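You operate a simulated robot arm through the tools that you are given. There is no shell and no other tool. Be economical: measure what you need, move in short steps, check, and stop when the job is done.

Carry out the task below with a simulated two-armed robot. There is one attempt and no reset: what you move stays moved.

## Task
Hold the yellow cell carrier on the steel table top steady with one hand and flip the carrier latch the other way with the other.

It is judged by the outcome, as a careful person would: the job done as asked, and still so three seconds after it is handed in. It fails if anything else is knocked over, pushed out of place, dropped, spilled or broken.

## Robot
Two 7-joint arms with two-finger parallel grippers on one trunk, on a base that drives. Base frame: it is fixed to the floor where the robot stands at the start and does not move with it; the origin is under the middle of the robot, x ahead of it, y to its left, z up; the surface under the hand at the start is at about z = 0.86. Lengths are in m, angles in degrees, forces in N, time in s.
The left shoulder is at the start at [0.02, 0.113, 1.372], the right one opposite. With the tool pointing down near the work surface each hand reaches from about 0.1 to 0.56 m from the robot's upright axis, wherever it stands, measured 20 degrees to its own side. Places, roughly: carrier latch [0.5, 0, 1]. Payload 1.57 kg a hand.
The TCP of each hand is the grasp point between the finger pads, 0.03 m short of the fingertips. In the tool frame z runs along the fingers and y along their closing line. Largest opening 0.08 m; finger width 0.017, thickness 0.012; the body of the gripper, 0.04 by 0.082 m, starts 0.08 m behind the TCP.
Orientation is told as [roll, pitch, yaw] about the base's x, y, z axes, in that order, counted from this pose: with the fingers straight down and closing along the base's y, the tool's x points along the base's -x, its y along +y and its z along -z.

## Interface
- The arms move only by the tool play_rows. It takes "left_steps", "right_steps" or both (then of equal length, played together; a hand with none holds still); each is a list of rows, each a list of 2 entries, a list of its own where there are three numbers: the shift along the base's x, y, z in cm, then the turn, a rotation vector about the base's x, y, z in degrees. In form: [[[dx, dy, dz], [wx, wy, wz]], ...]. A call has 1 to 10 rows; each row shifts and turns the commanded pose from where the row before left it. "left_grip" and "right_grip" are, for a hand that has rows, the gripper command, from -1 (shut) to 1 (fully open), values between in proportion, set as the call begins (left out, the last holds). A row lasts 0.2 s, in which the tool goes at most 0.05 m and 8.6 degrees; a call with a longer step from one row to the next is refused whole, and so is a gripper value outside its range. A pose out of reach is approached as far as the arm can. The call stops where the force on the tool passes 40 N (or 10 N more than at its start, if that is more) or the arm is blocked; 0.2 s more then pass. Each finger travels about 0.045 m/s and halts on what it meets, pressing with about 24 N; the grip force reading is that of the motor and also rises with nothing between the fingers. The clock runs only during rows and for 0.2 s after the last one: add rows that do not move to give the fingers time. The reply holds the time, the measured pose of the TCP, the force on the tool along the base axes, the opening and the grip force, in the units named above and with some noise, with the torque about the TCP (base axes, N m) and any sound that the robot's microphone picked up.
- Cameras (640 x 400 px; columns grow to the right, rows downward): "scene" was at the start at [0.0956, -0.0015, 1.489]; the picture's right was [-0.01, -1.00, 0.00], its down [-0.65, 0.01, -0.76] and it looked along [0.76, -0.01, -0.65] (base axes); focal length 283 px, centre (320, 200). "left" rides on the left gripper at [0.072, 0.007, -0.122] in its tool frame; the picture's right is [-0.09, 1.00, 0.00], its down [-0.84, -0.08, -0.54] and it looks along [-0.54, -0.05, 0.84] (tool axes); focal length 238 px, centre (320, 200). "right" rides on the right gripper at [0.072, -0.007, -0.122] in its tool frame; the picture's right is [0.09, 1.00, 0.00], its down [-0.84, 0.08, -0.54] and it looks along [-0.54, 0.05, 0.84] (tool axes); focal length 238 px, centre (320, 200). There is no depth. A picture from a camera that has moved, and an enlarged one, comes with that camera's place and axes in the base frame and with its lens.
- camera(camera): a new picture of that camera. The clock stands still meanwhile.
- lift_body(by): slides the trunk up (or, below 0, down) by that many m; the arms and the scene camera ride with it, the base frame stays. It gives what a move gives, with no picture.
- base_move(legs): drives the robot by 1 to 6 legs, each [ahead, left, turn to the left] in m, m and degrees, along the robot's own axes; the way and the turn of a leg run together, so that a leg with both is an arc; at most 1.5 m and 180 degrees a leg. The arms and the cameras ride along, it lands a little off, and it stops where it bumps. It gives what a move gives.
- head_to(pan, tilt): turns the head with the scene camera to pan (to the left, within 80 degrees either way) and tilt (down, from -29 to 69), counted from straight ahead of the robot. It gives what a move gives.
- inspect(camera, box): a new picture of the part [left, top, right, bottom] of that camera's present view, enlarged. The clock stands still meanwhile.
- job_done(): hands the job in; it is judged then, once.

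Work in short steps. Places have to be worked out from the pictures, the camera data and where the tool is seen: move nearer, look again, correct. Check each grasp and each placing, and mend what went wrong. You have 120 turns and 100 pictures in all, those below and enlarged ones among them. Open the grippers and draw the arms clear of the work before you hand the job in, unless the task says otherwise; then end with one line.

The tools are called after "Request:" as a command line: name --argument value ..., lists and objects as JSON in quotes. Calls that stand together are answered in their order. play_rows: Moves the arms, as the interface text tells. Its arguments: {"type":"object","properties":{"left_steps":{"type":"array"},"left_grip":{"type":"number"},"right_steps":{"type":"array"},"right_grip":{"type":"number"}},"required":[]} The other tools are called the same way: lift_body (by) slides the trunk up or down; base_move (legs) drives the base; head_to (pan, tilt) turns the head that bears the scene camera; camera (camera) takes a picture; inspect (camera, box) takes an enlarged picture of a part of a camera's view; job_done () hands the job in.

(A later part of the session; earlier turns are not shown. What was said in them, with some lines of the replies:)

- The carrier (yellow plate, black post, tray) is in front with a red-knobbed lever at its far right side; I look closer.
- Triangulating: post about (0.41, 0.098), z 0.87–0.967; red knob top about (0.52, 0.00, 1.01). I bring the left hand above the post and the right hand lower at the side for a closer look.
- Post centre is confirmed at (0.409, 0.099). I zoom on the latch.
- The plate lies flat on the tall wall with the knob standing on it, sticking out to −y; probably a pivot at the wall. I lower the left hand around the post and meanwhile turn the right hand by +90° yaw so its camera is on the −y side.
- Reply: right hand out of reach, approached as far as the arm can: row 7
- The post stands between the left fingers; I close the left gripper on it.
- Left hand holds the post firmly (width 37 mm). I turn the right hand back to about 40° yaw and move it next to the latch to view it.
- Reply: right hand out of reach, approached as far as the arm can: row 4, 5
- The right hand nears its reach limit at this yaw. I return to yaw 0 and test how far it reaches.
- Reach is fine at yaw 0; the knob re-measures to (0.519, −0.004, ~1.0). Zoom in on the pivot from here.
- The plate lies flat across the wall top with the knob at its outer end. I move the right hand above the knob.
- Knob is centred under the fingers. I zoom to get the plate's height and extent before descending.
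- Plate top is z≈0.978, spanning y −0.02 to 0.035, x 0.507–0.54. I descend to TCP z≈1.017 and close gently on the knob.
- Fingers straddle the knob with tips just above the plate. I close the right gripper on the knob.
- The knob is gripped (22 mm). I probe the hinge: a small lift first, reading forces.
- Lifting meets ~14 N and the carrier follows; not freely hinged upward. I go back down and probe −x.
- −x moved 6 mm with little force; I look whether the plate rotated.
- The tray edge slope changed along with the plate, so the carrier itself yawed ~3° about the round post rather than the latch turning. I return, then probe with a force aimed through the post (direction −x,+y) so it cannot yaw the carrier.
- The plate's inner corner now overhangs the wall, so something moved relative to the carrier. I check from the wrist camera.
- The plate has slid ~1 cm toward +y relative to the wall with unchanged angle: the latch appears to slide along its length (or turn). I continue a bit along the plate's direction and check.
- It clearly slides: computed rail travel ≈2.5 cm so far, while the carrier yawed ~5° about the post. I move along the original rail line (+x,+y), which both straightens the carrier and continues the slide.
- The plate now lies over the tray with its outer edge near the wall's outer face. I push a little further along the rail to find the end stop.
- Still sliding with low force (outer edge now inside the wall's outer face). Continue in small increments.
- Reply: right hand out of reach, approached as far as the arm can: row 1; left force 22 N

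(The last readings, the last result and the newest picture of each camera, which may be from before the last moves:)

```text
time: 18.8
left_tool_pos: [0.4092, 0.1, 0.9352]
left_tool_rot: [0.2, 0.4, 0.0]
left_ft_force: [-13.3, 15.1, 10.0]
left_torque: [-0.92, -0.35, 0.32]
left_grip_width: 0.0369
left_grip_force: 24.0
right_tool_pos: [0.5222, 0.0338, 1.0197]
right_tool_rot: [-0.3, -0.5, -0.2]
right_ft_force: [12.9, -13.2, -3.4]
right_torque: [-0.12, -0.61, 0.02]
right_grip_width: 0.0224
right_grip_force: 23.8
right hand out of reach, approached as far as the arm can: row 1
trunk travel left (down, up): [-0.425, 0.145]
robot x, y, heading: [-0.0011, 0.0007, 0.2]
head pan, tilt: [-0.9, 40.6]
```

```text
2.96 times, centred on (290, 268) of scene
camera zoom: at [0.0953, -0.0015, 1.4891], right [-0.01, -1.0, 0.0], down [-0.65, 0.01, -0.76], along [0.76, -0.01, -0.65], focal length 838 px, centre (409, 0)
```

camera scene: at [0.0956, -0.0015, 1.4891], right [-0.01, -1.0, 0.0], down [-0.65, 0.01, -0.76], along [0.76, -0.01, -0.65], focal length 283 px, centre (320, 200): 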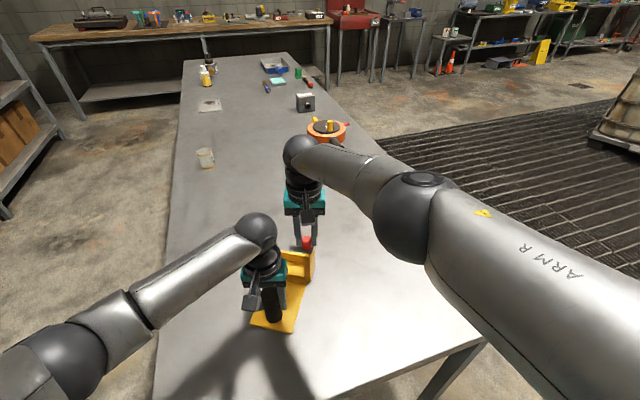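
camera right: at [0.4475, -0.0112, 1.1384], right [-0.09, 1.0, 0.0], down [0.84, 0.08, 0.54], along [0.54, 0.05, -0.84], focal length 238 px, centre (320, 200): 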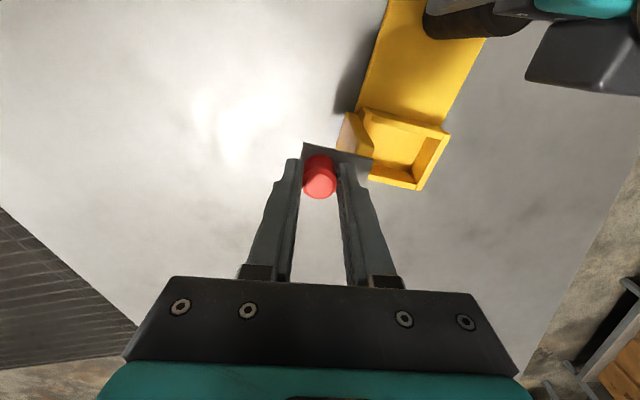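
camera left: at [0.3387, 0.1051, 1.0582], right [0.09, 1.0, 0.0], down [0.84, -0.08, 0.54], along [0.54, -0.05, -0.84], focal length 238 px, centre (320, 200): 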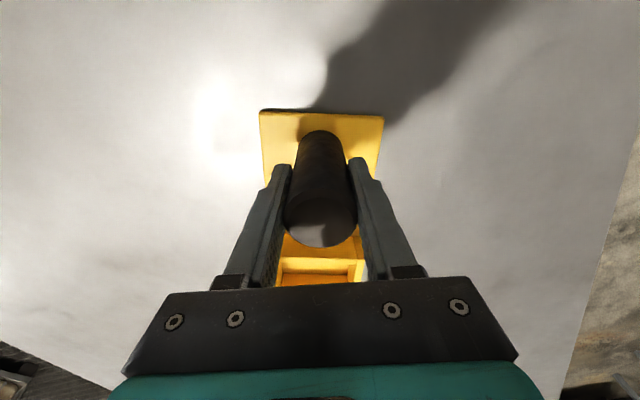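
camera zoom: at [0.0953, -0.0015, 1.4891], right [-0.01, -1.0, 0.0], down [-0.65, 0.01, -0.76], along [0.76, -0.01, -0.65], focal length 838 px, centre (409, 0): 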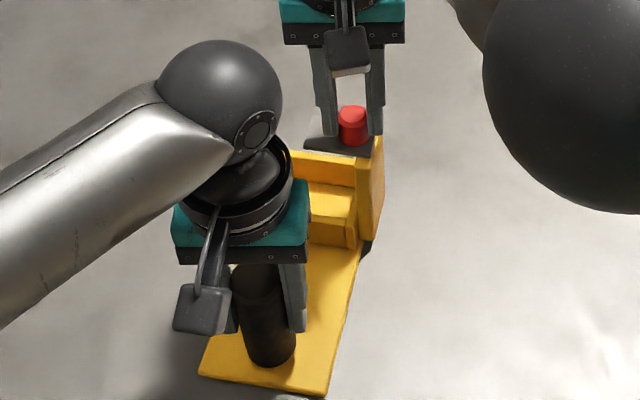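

Force rose to ~13 N and the carrier now moves along with the plate (no relative motion): the end stop is reached. I open the right gripper and look.

Request:
play_rows --right_steps '[[[0, 0, 0], [0, 0, 0]], [[0, 0, 0], [0, 0, 0]], [[0, 0, 0], [0, 0, 0]]]' --right_grip 0

Request:
inspect --camera "right" --box '[220, 60, 460, 210]'

```text
time: 19.6
left_tool_pos: [0.411, 0.0981, 0.9355]
left_tool_rot: [0.0, 0.0, -0.1]
left_ft_force: [0.4, 0.5, -3.8]
left_torque: [0.15, 0.33, -0.01]
left_grip_width: 0.0367
left_grip_force: 24.2
right_tool_pos: [0.5195, 0.0384, 1.0187]
right_tool_rot: [0.0, 0.1, 0.0]
right_ft_force: [0.2, 0.1, 0.3]
right_torque: [-0.04, 0.0, 0.01]
right_grip_width: 0.0401
right_grip_force: 0.0
trunk travel left (down, up): [-0.425, 0.145]
robot x, y, heading: [0.0007, 0.0018, -0.0]
head pan, tilt: [-0.9, 40.6]
```

```text
2.67 times, centred on (340, 135) of right
camera zoom: at [0.448, 0.0313, 1.1403], right [-0.09, 1.0, 0.0], down [0.84, 0.08, 0.54], along [0.54, 0.05, -0.84], focal length 636 px, centre (267, 373)
```

zoom: 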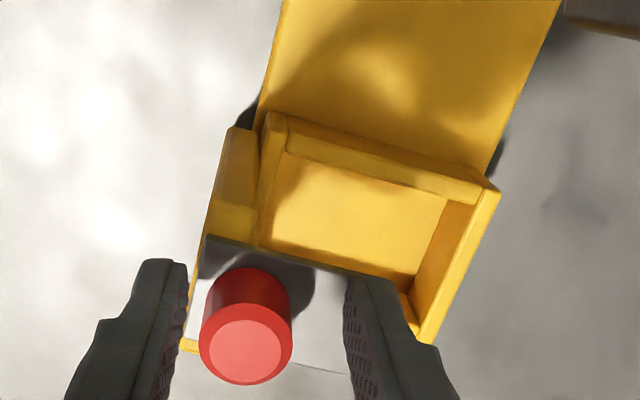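

The latch stayed put. I lift the right hand straight up and then away to its own side.

Request:
play_rows --right_steps '[[[0, 0, 1.5], [0, 0, 0]], [[0, 0, 2], [0, 0, 0]], [[0, 0, 2.5], [0, 0, 0]], [[-0.5, -2, 1], [0, 0, 0]], [[-0.5, -4, 1], [0, 0, 0]], [[-1, -4, 0.5], [0, 0, 0]], [[-2, -4, 0], [0, 0, 0]], [[-2, -4, 0], [0, 0, 0]], [[-2, -4, 0], [0, 0, 0]]]'

Request:
camera --camera "scene"

Request:
inspect --camera "scene" --box '[230, 220, 350, 345]'

```text
time: 21.6
left_tool_pos: [0.4102, 0.097, 0.9362]
left_tool_rot: [0.1, -0.1, 0.0]
left_ft_force: [-1.9, -0.1, -0.2]
left_torque: [0.17, -0.16, 0.0]
left_grip_width: 0.0368
left_grip_force: 24.1
right_tool_pos: [0.4402, -0.18, 1.1021]
right_tool_rot: [0.1, 0.1, 0.0]
right_ft_force: [0.5, 0.2, -0.3]
right_torque: [0.0, -0.01, 0.0]
right_grip_width: 0.0399
right_grip_force: 0.1
trunk travel left (down, up): [-0.425, 0.145]
robot x, y, heading: [0.0045, 0.0004, -0.1]
head pan, tilt: [-0.9, 40.6]
```

```text
58 pictures are left
camera scene: at [0.0952, -0.0024, 1.489], right [-0.02, -1.0, 0.0], down [-0.65, 0.01, -0.76], along [0.76, -0.01, -0.65], focal length 283 px, centre (320, 200)
```

scene: 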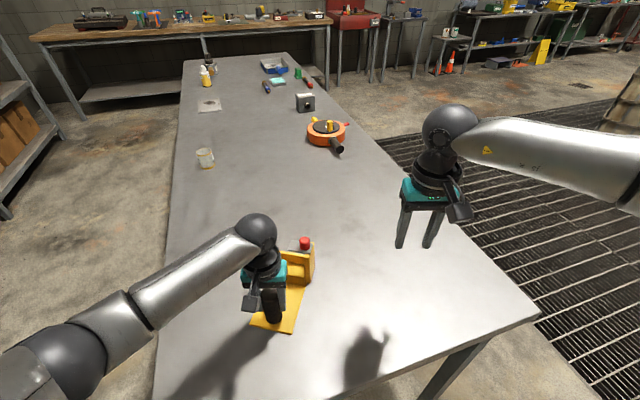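

```text
3.20 times, centred on (290, 282) of scene
camera zoom: at [0.0952, -0.0024, 1.489], right [-0.02, -1.0, 0.0], down [-0.65, 0.01, -0.76], along [0.76, -0.01, -0.65], focal length 905 px, centre (416, -64)
```

zoom: 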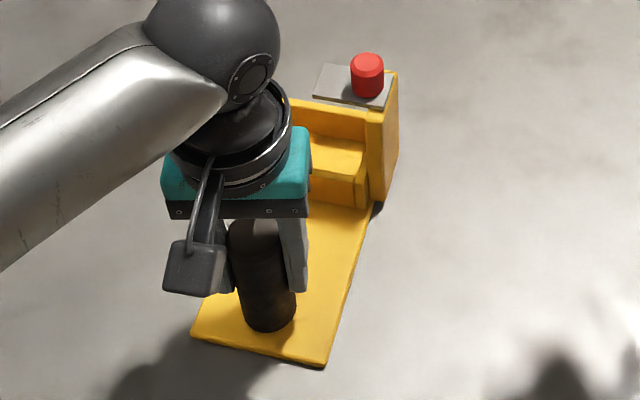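

Right arm is clear and the latch remains over the tray. I zoom in to check whether it's fully at its end.

Request:
inspect --camera "scene" --box '[280, 225, 340, 290]'

Request:
inspect --camera "right" --box '[400, 60, 560, 260]'

```text
6.15 times, centred on (310, 258) of scene
camera zoom: at [0.0952, -0.0024, 1.489], right [-0.02, -1.0, 0.0], down [-0.65, 0.01, -0.76], along [0.76, -0.01, -0.65], focal length 1741 px, centre (382, -154)
```

zoom: 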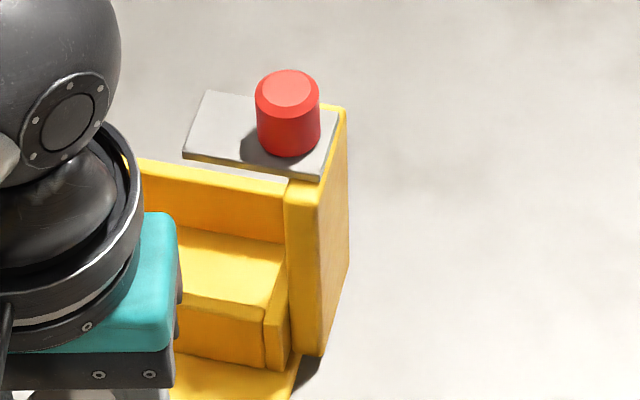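

```text
2.00 times, centred on (480, 160) of right
camera zoom: at [0.3695, -0.1876, 1.2239], right [-0.09, 1.0, 0.0], down [0.84, 0.08, 0.54], along [0.54, 0.05, -0.84], focal length 477 px, centre (0, 280)
```

zoom: 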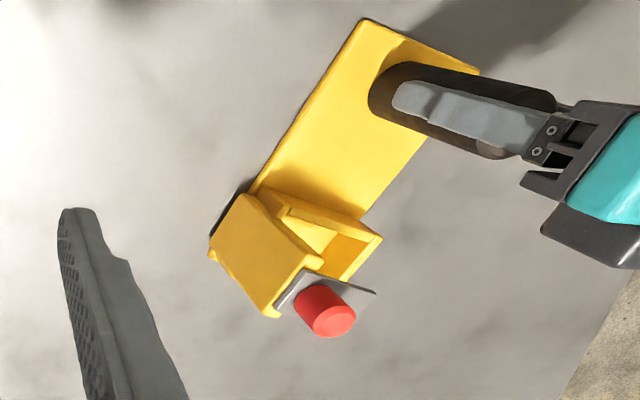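

The plate's outer end is ~flush with the wall's outer face, a ~4 cm slide. To be sure it's at the stop, I'll close the right gripper and nudge the knob's outer side once toward +y.

Request:
play_rows --right_steps '[[[1.6, 3.1, 0], [0, 0, 0]], [[1.6, 3.1, 0], [0, 0, 0]], [[1.6, 3.1, 0], [0, 0, 0]], [[1.6, 3.1, 0], [0, 0, 0]], [[1.4, 3.1, 0], [0, 0, 0]], [[0, 0, -3], [0, 0, 0]], [[0, 0, -3], [0, 0, 0]], [[0, 0, -2.2], [0, 0, 0]], [[0, 0.5, 0], [0, 0, 0]]]' --right_grip -1

Request:
inspect --camera "right" --box '[220, 60, 460, 210]'

```text
time: 23.6
left_tool_pos: [0.4098, 0.0979, 0.9367]
left_tool_rot: [0.0, 0.0, 0.0]
left_ft_force: [-0.4, -0.1, -0.5]
left_torque: [0.02, -0.09, 0.06]
left_grip_width: 0.0367
left_grip_force: 24.2
right_tool_pos: [0.5195, -0.0201, 1.0212]
right_tool_rot: [-0.1, 0.0, 0.0]
right_ft_force: [0.3, -0.3, -0.2]
right_torque: [0.01, 0.02, -0.02]
right_grip_width: 0.0001
right_grip_force: 21.1
trunk travel left (down, up): [-0.425, 0.145]
robot x, y, heading: [0.0007, -0.0023, 0.1]
head pan, tilt: [-0.9, 40.6]
```

```text
2.67 times, centred on (340, 135) of right
camera zoom: at [0.4485, -0.0278, 1.1436], right [-0.09, 1.0, 0.0], down [0.84, 0.08, 0.54], along [0.54, 0.05, -0.84], focal length 636 px, centre (267, 373)
```

zoom: 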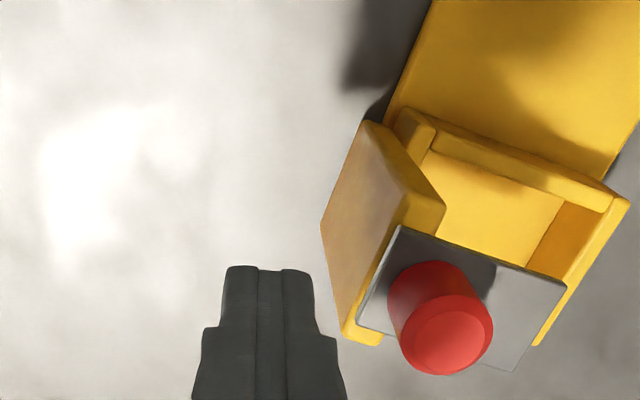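

The plate's end is inset on the wall; gap to knob ~1.5–2 cm. I push +y in small steps.

Request:
play_rows --right_steps '[[[0, 0.6, 0], [0, 0, 0]], [[0, 0.6, 0], [0, 0, 0]], [[0, 0.5, 0], [0, 0, 0]], [[0, 0.4, 0], [0, 0, 0]], [[0, 0.4, 0], [0, 0, 0]], [[0, 0.3, 0], [0, 0, 0]]]'

Request:
inspect --camera "right" --box '[220, 60, 460, 210]'

```text
time: 25.0
left_tool_pos: [0.4099, 0.0988, 0.9357]
left_tool_rot: [0.0, 0.0, 0.0]
left_ft_force: [0.2, 3.1, 0.8]
left_torque: [-0.22, -0.27, 0.23]
left_grip_width: 0.0367
left_grip_force: 24.0
right_tool_pos: [0.5189, 0.0052, 1.0213]
right_tool_rot: [-0.1, 0.1, -0.1]
right_ft_force: [-0.3, -3.3, -0.5]
right_torque: [-0.09, -0.02, -0.01]
right_grip_width: 0.0
right_grip_force: 21.5
trunk travel left (down, up): [-0.425, 0.145]
robot x, y, heading: [0.0025, 0.001, -0.2]
head pan, tilt: [-0.9, 40.6]
```

```text
2.67 times, centred on (340, 135) of right
camera zoom: at [0.4477, -0.0011, 1.1431], right [-0.09, 1.0, 0.0], down [0.84, 0.08, 0.54], along [0.54, 0.05, -0.84], focal length 636 px, centre (267, 373)
```

zoom: 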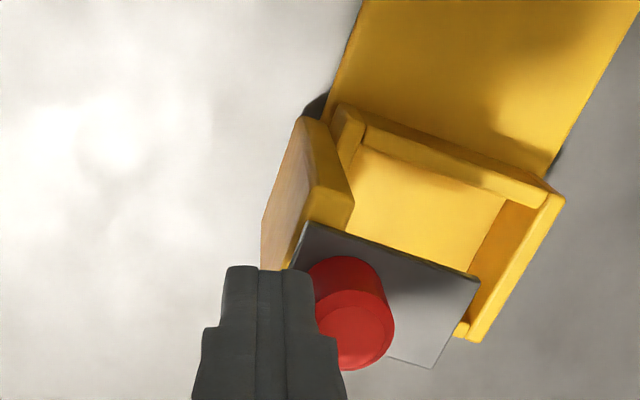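

Contact with 3.3 N. I push 8 mm further and compare.

Request:
play_rows --right_steps '[[[0, 0.2, 0], [0, 0, 0]], [[0, 0.2, 0], [0, 0, 0]], [[0, 0.2, 0], [0, 0, 0]], [[0, 0.2, 0], [0, 0, 0]]]'

Request:
inspect --camera "right" --box '[220, 60, 460, 210]'

```text
time: 26.0
left_tool_pos: [0.409, 0.1003, 0.9351]
left_tool_rot: [0.1, 0.2, 0.0]
left_ft_force: [-7.8, 12.4, 8.0]
left_torque: [-0.75, -0.23, 0.44]
left_grip_width: 0.0371
left_grip_force: 23.5
right_tool_pos: [0.5208, 0.0125, 1.0231]
right_tool_rot: [-0.1, -0.1, -0.2]
right_ft_force: [7.0, -10.3, -3.0]
right_torque: [-0.28, -0.19, -0.11]
right_grip_width: 0.0
right_grip_force: 21.4
trunk travel left (down, up): [-0.425, 0.145]
robot x, y, heading: [-0.0017, -0.0025, 0.3]
head pan, tilt: [-0.9, 40.6]
```

```text
2.67 times, centred on (340, 135) of right
camera zoom: at [0.449, 0.0063, 1.1441], right [-0.09, 1.0, 0.0], down [0.84, 0.08, 0.54], along [0.54, 0.05, -0.84], focal length 636 px, centre (267, 373)
```

zoom: 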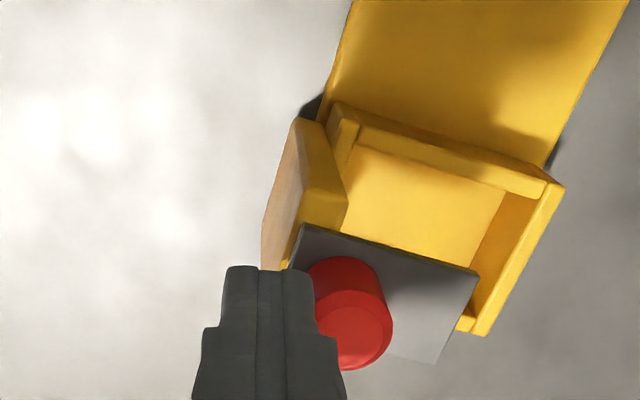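

No relative motion at 12 N: the latch is at its stop. I back the right hand off, up and away.

Request:
play_rows --right_steps '[[[0, -1.5, 0], [0, 0, 0]], [[0, -2.5, 0], [0, 0, 0]], [[0, -1, 3], [0, 0, 0]], [[0, -1, 4], [0, 0, 0]], [[-1, -4, 2], [0, 0, 0]], [[-2, -4, 0], [0, 0, 0]], [[-2, -4, 0], [0, 0, 0]], [[-2, -3, 0], [0, 0, 0]]]'

Request:
play_rows --left_steps '[[[0, 0, 0], [0, 0, 0]], [[0, 0, 0], [0, 0, 0]], [[0, 0, 0], [0, 0, 0]], [[0, 0, 0], [0, 0, 0]], [[0, 0, 0], [0, 0, 0]]]' --left_grip 1

Request:
camera --camera "left"

```text
time: 27.8
left_tool_pos: [0.4087, 0.099, 0.9362]
left_tool_rot: [-0.1, 0.0, 0.0]
left_ft_force: [-2.6, 0.2, 0.0]
left_torque: [0.23, -0.4, 0.06]
left_grip_width: 0.0365
left_grip_force: 23.6
right_tool_pos: [0.4494, -0.1966, 1.1152]
right_tool_rot: [-0.1, 0.0, 0.1]
right_ft_force: [-0.1, 0.6, -0.1]
right_torque: [0.04, -0.03, -0.01]
right_grip_width: 0.0
right_grip_force: 21.3
trunk travel left (down, up): [-0.425, 0.145]
robot x, y, heading: [0.0017, -0.0007, 0.1]
head pan, tilt: [-0.9, 40.6]
```

```text
time: 29.0
left_tool_pos: [0.4101, 0.0985, 0.9364]
left_tool_rot: [0.0, -0.1, 0.1]
left_ft_force: [0.0, -0.3, 0.7]
left_torque: [-0.02, 0.01, -0.04]
left_grip_width: 0.0798
left_grip_force: 0.0
right_tool_pos: [0.4488, -0.1965, 1.1154]
right_tool_rot: [0.0, 0.1, 0.0]
right_ft_force: [-0.1, -0.2, 0.8]
right_torque: [0.0, -0.02, -0.02]
right_grip_width: 0.0
right_grip_force: 21.5
trunk travel left (down, up): [-0.425, 0.145]
robot x, y, heading: [-0.0021, 0.0002, -0.1]
head pan, tilt: [-0.9, 40.6]
```

```text
51 pictures are left
camera left: at [0.3387, 0.1051, 1.0582], right [0.09, 1.0, 0.0], down [0.84, -0.08, 0.54], along [0.54, -0.05, -0.84], focal length 238 px, centre (320, 200)
```

left: 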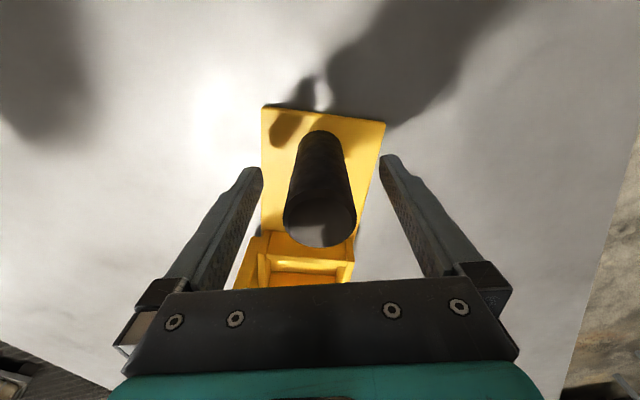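

Left fingers are open and clear of the post. I raise the left hand straight up, draw it aside, and open the right gripper.

Request:
play_rows --left_steps '[[[0, 0, 3], [0, 0, 0]], [[0, 0, 4], [0, 0, 0]], [[0, 0, 4], [0, 0, 0]], [[0, 0, 4], [0, 0, 0]], [[0, 2, 3], [0, 0, 0]], [[0, 4, 2], [0, 0, 0]], [[0, 4, 1], [0, 0, 0]]]' --right_steps '[[[0, 0, 0], [0, 0, 0]], [[0, 0, 0], [0, 0, 0]], [[0, 0, 0], [0, 0, 0]], [[0, 0, 0], [0, 0, 0]], [[0, 0, 0], [0, 0, 0]], [[0, 0, 0], [0, 0, 0]], [[0, 0, 0], [0, 0, 0]]]' --right_grip 1

Request:
camera --camera "scene"

Request:
inspect --camera "scene" --box '[230, 220, 350, 345]'

```text
time: 30.6
left_tool_pos: [0.4104, 0.1981, 1.1483]
left_tool_rot: [-0.2, 0.0, -0.1]
left_ft_force: [-0.6, 1.2, -0.8]
left_torque: [0.01, 0.03, -0.01]
left_grip_width: 0.0802
left_grip_force: 0.1
right_tool_pos: [0.4489, -0.195, 1.1156]
right_tool_rot: [0.0, -0.1, 0.0]
right_ft_force: [0.3, 0.3, 0.3]
right_torque: [-0.02, 0.01, 0.02]
right_grip_width: 0.08
right_grip_force: 0.1
trunk travel left (down, up): [-0.425, 0.145]
robot x, y, heading: [0.0013, -0.0012, 0.0]
head pan, tilt: [-0.9, 40.6]
```

```text
50 pictures are left
camera scene: at [0.0953, -0.0007, 1.489], right [-0.01, -1.0, 0.0], down [-0.65, 0.01, -0.76], along [0.76, -0.01, -0.65], focal length 283 px, centre (320, 200)
```

scene: 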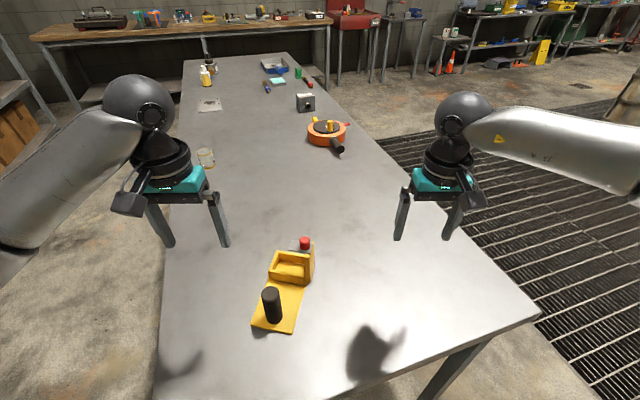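

```text
3.20 times, centred on (290, 282) of scene
camera zoom: at [0.0953, -0.0007, 1.489], right [-0.01, -1.0, 0.0], down [-0.65, 0.01, -0.76], along [0.76, -0.01, -0.65], focal length 905 px, centre (416, -64)
```

zoom: 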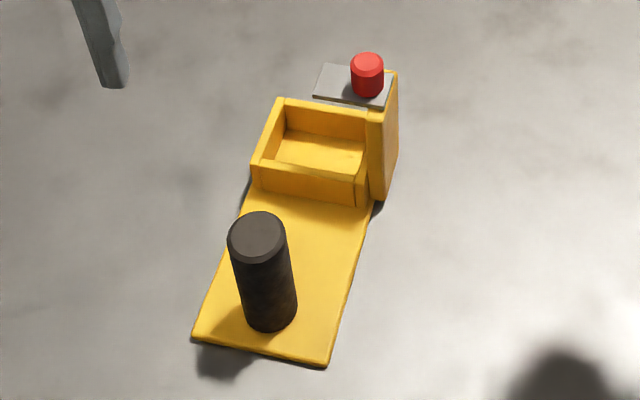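

The latch rests at its opposite end, the carrier stands flat on the table, nothing else was touched, and both hands are open and clear. I hand in.

Request:
job_done

```text
The job is handed in.
```

I held the carrier by its black post with the left hand and moved the latch with the right until it stopped at its other end. The latch slid across rather than flipping over, and the carrier turned a few degrees about its post as I worked. Nothing else was touched, and both hands are open and clear.
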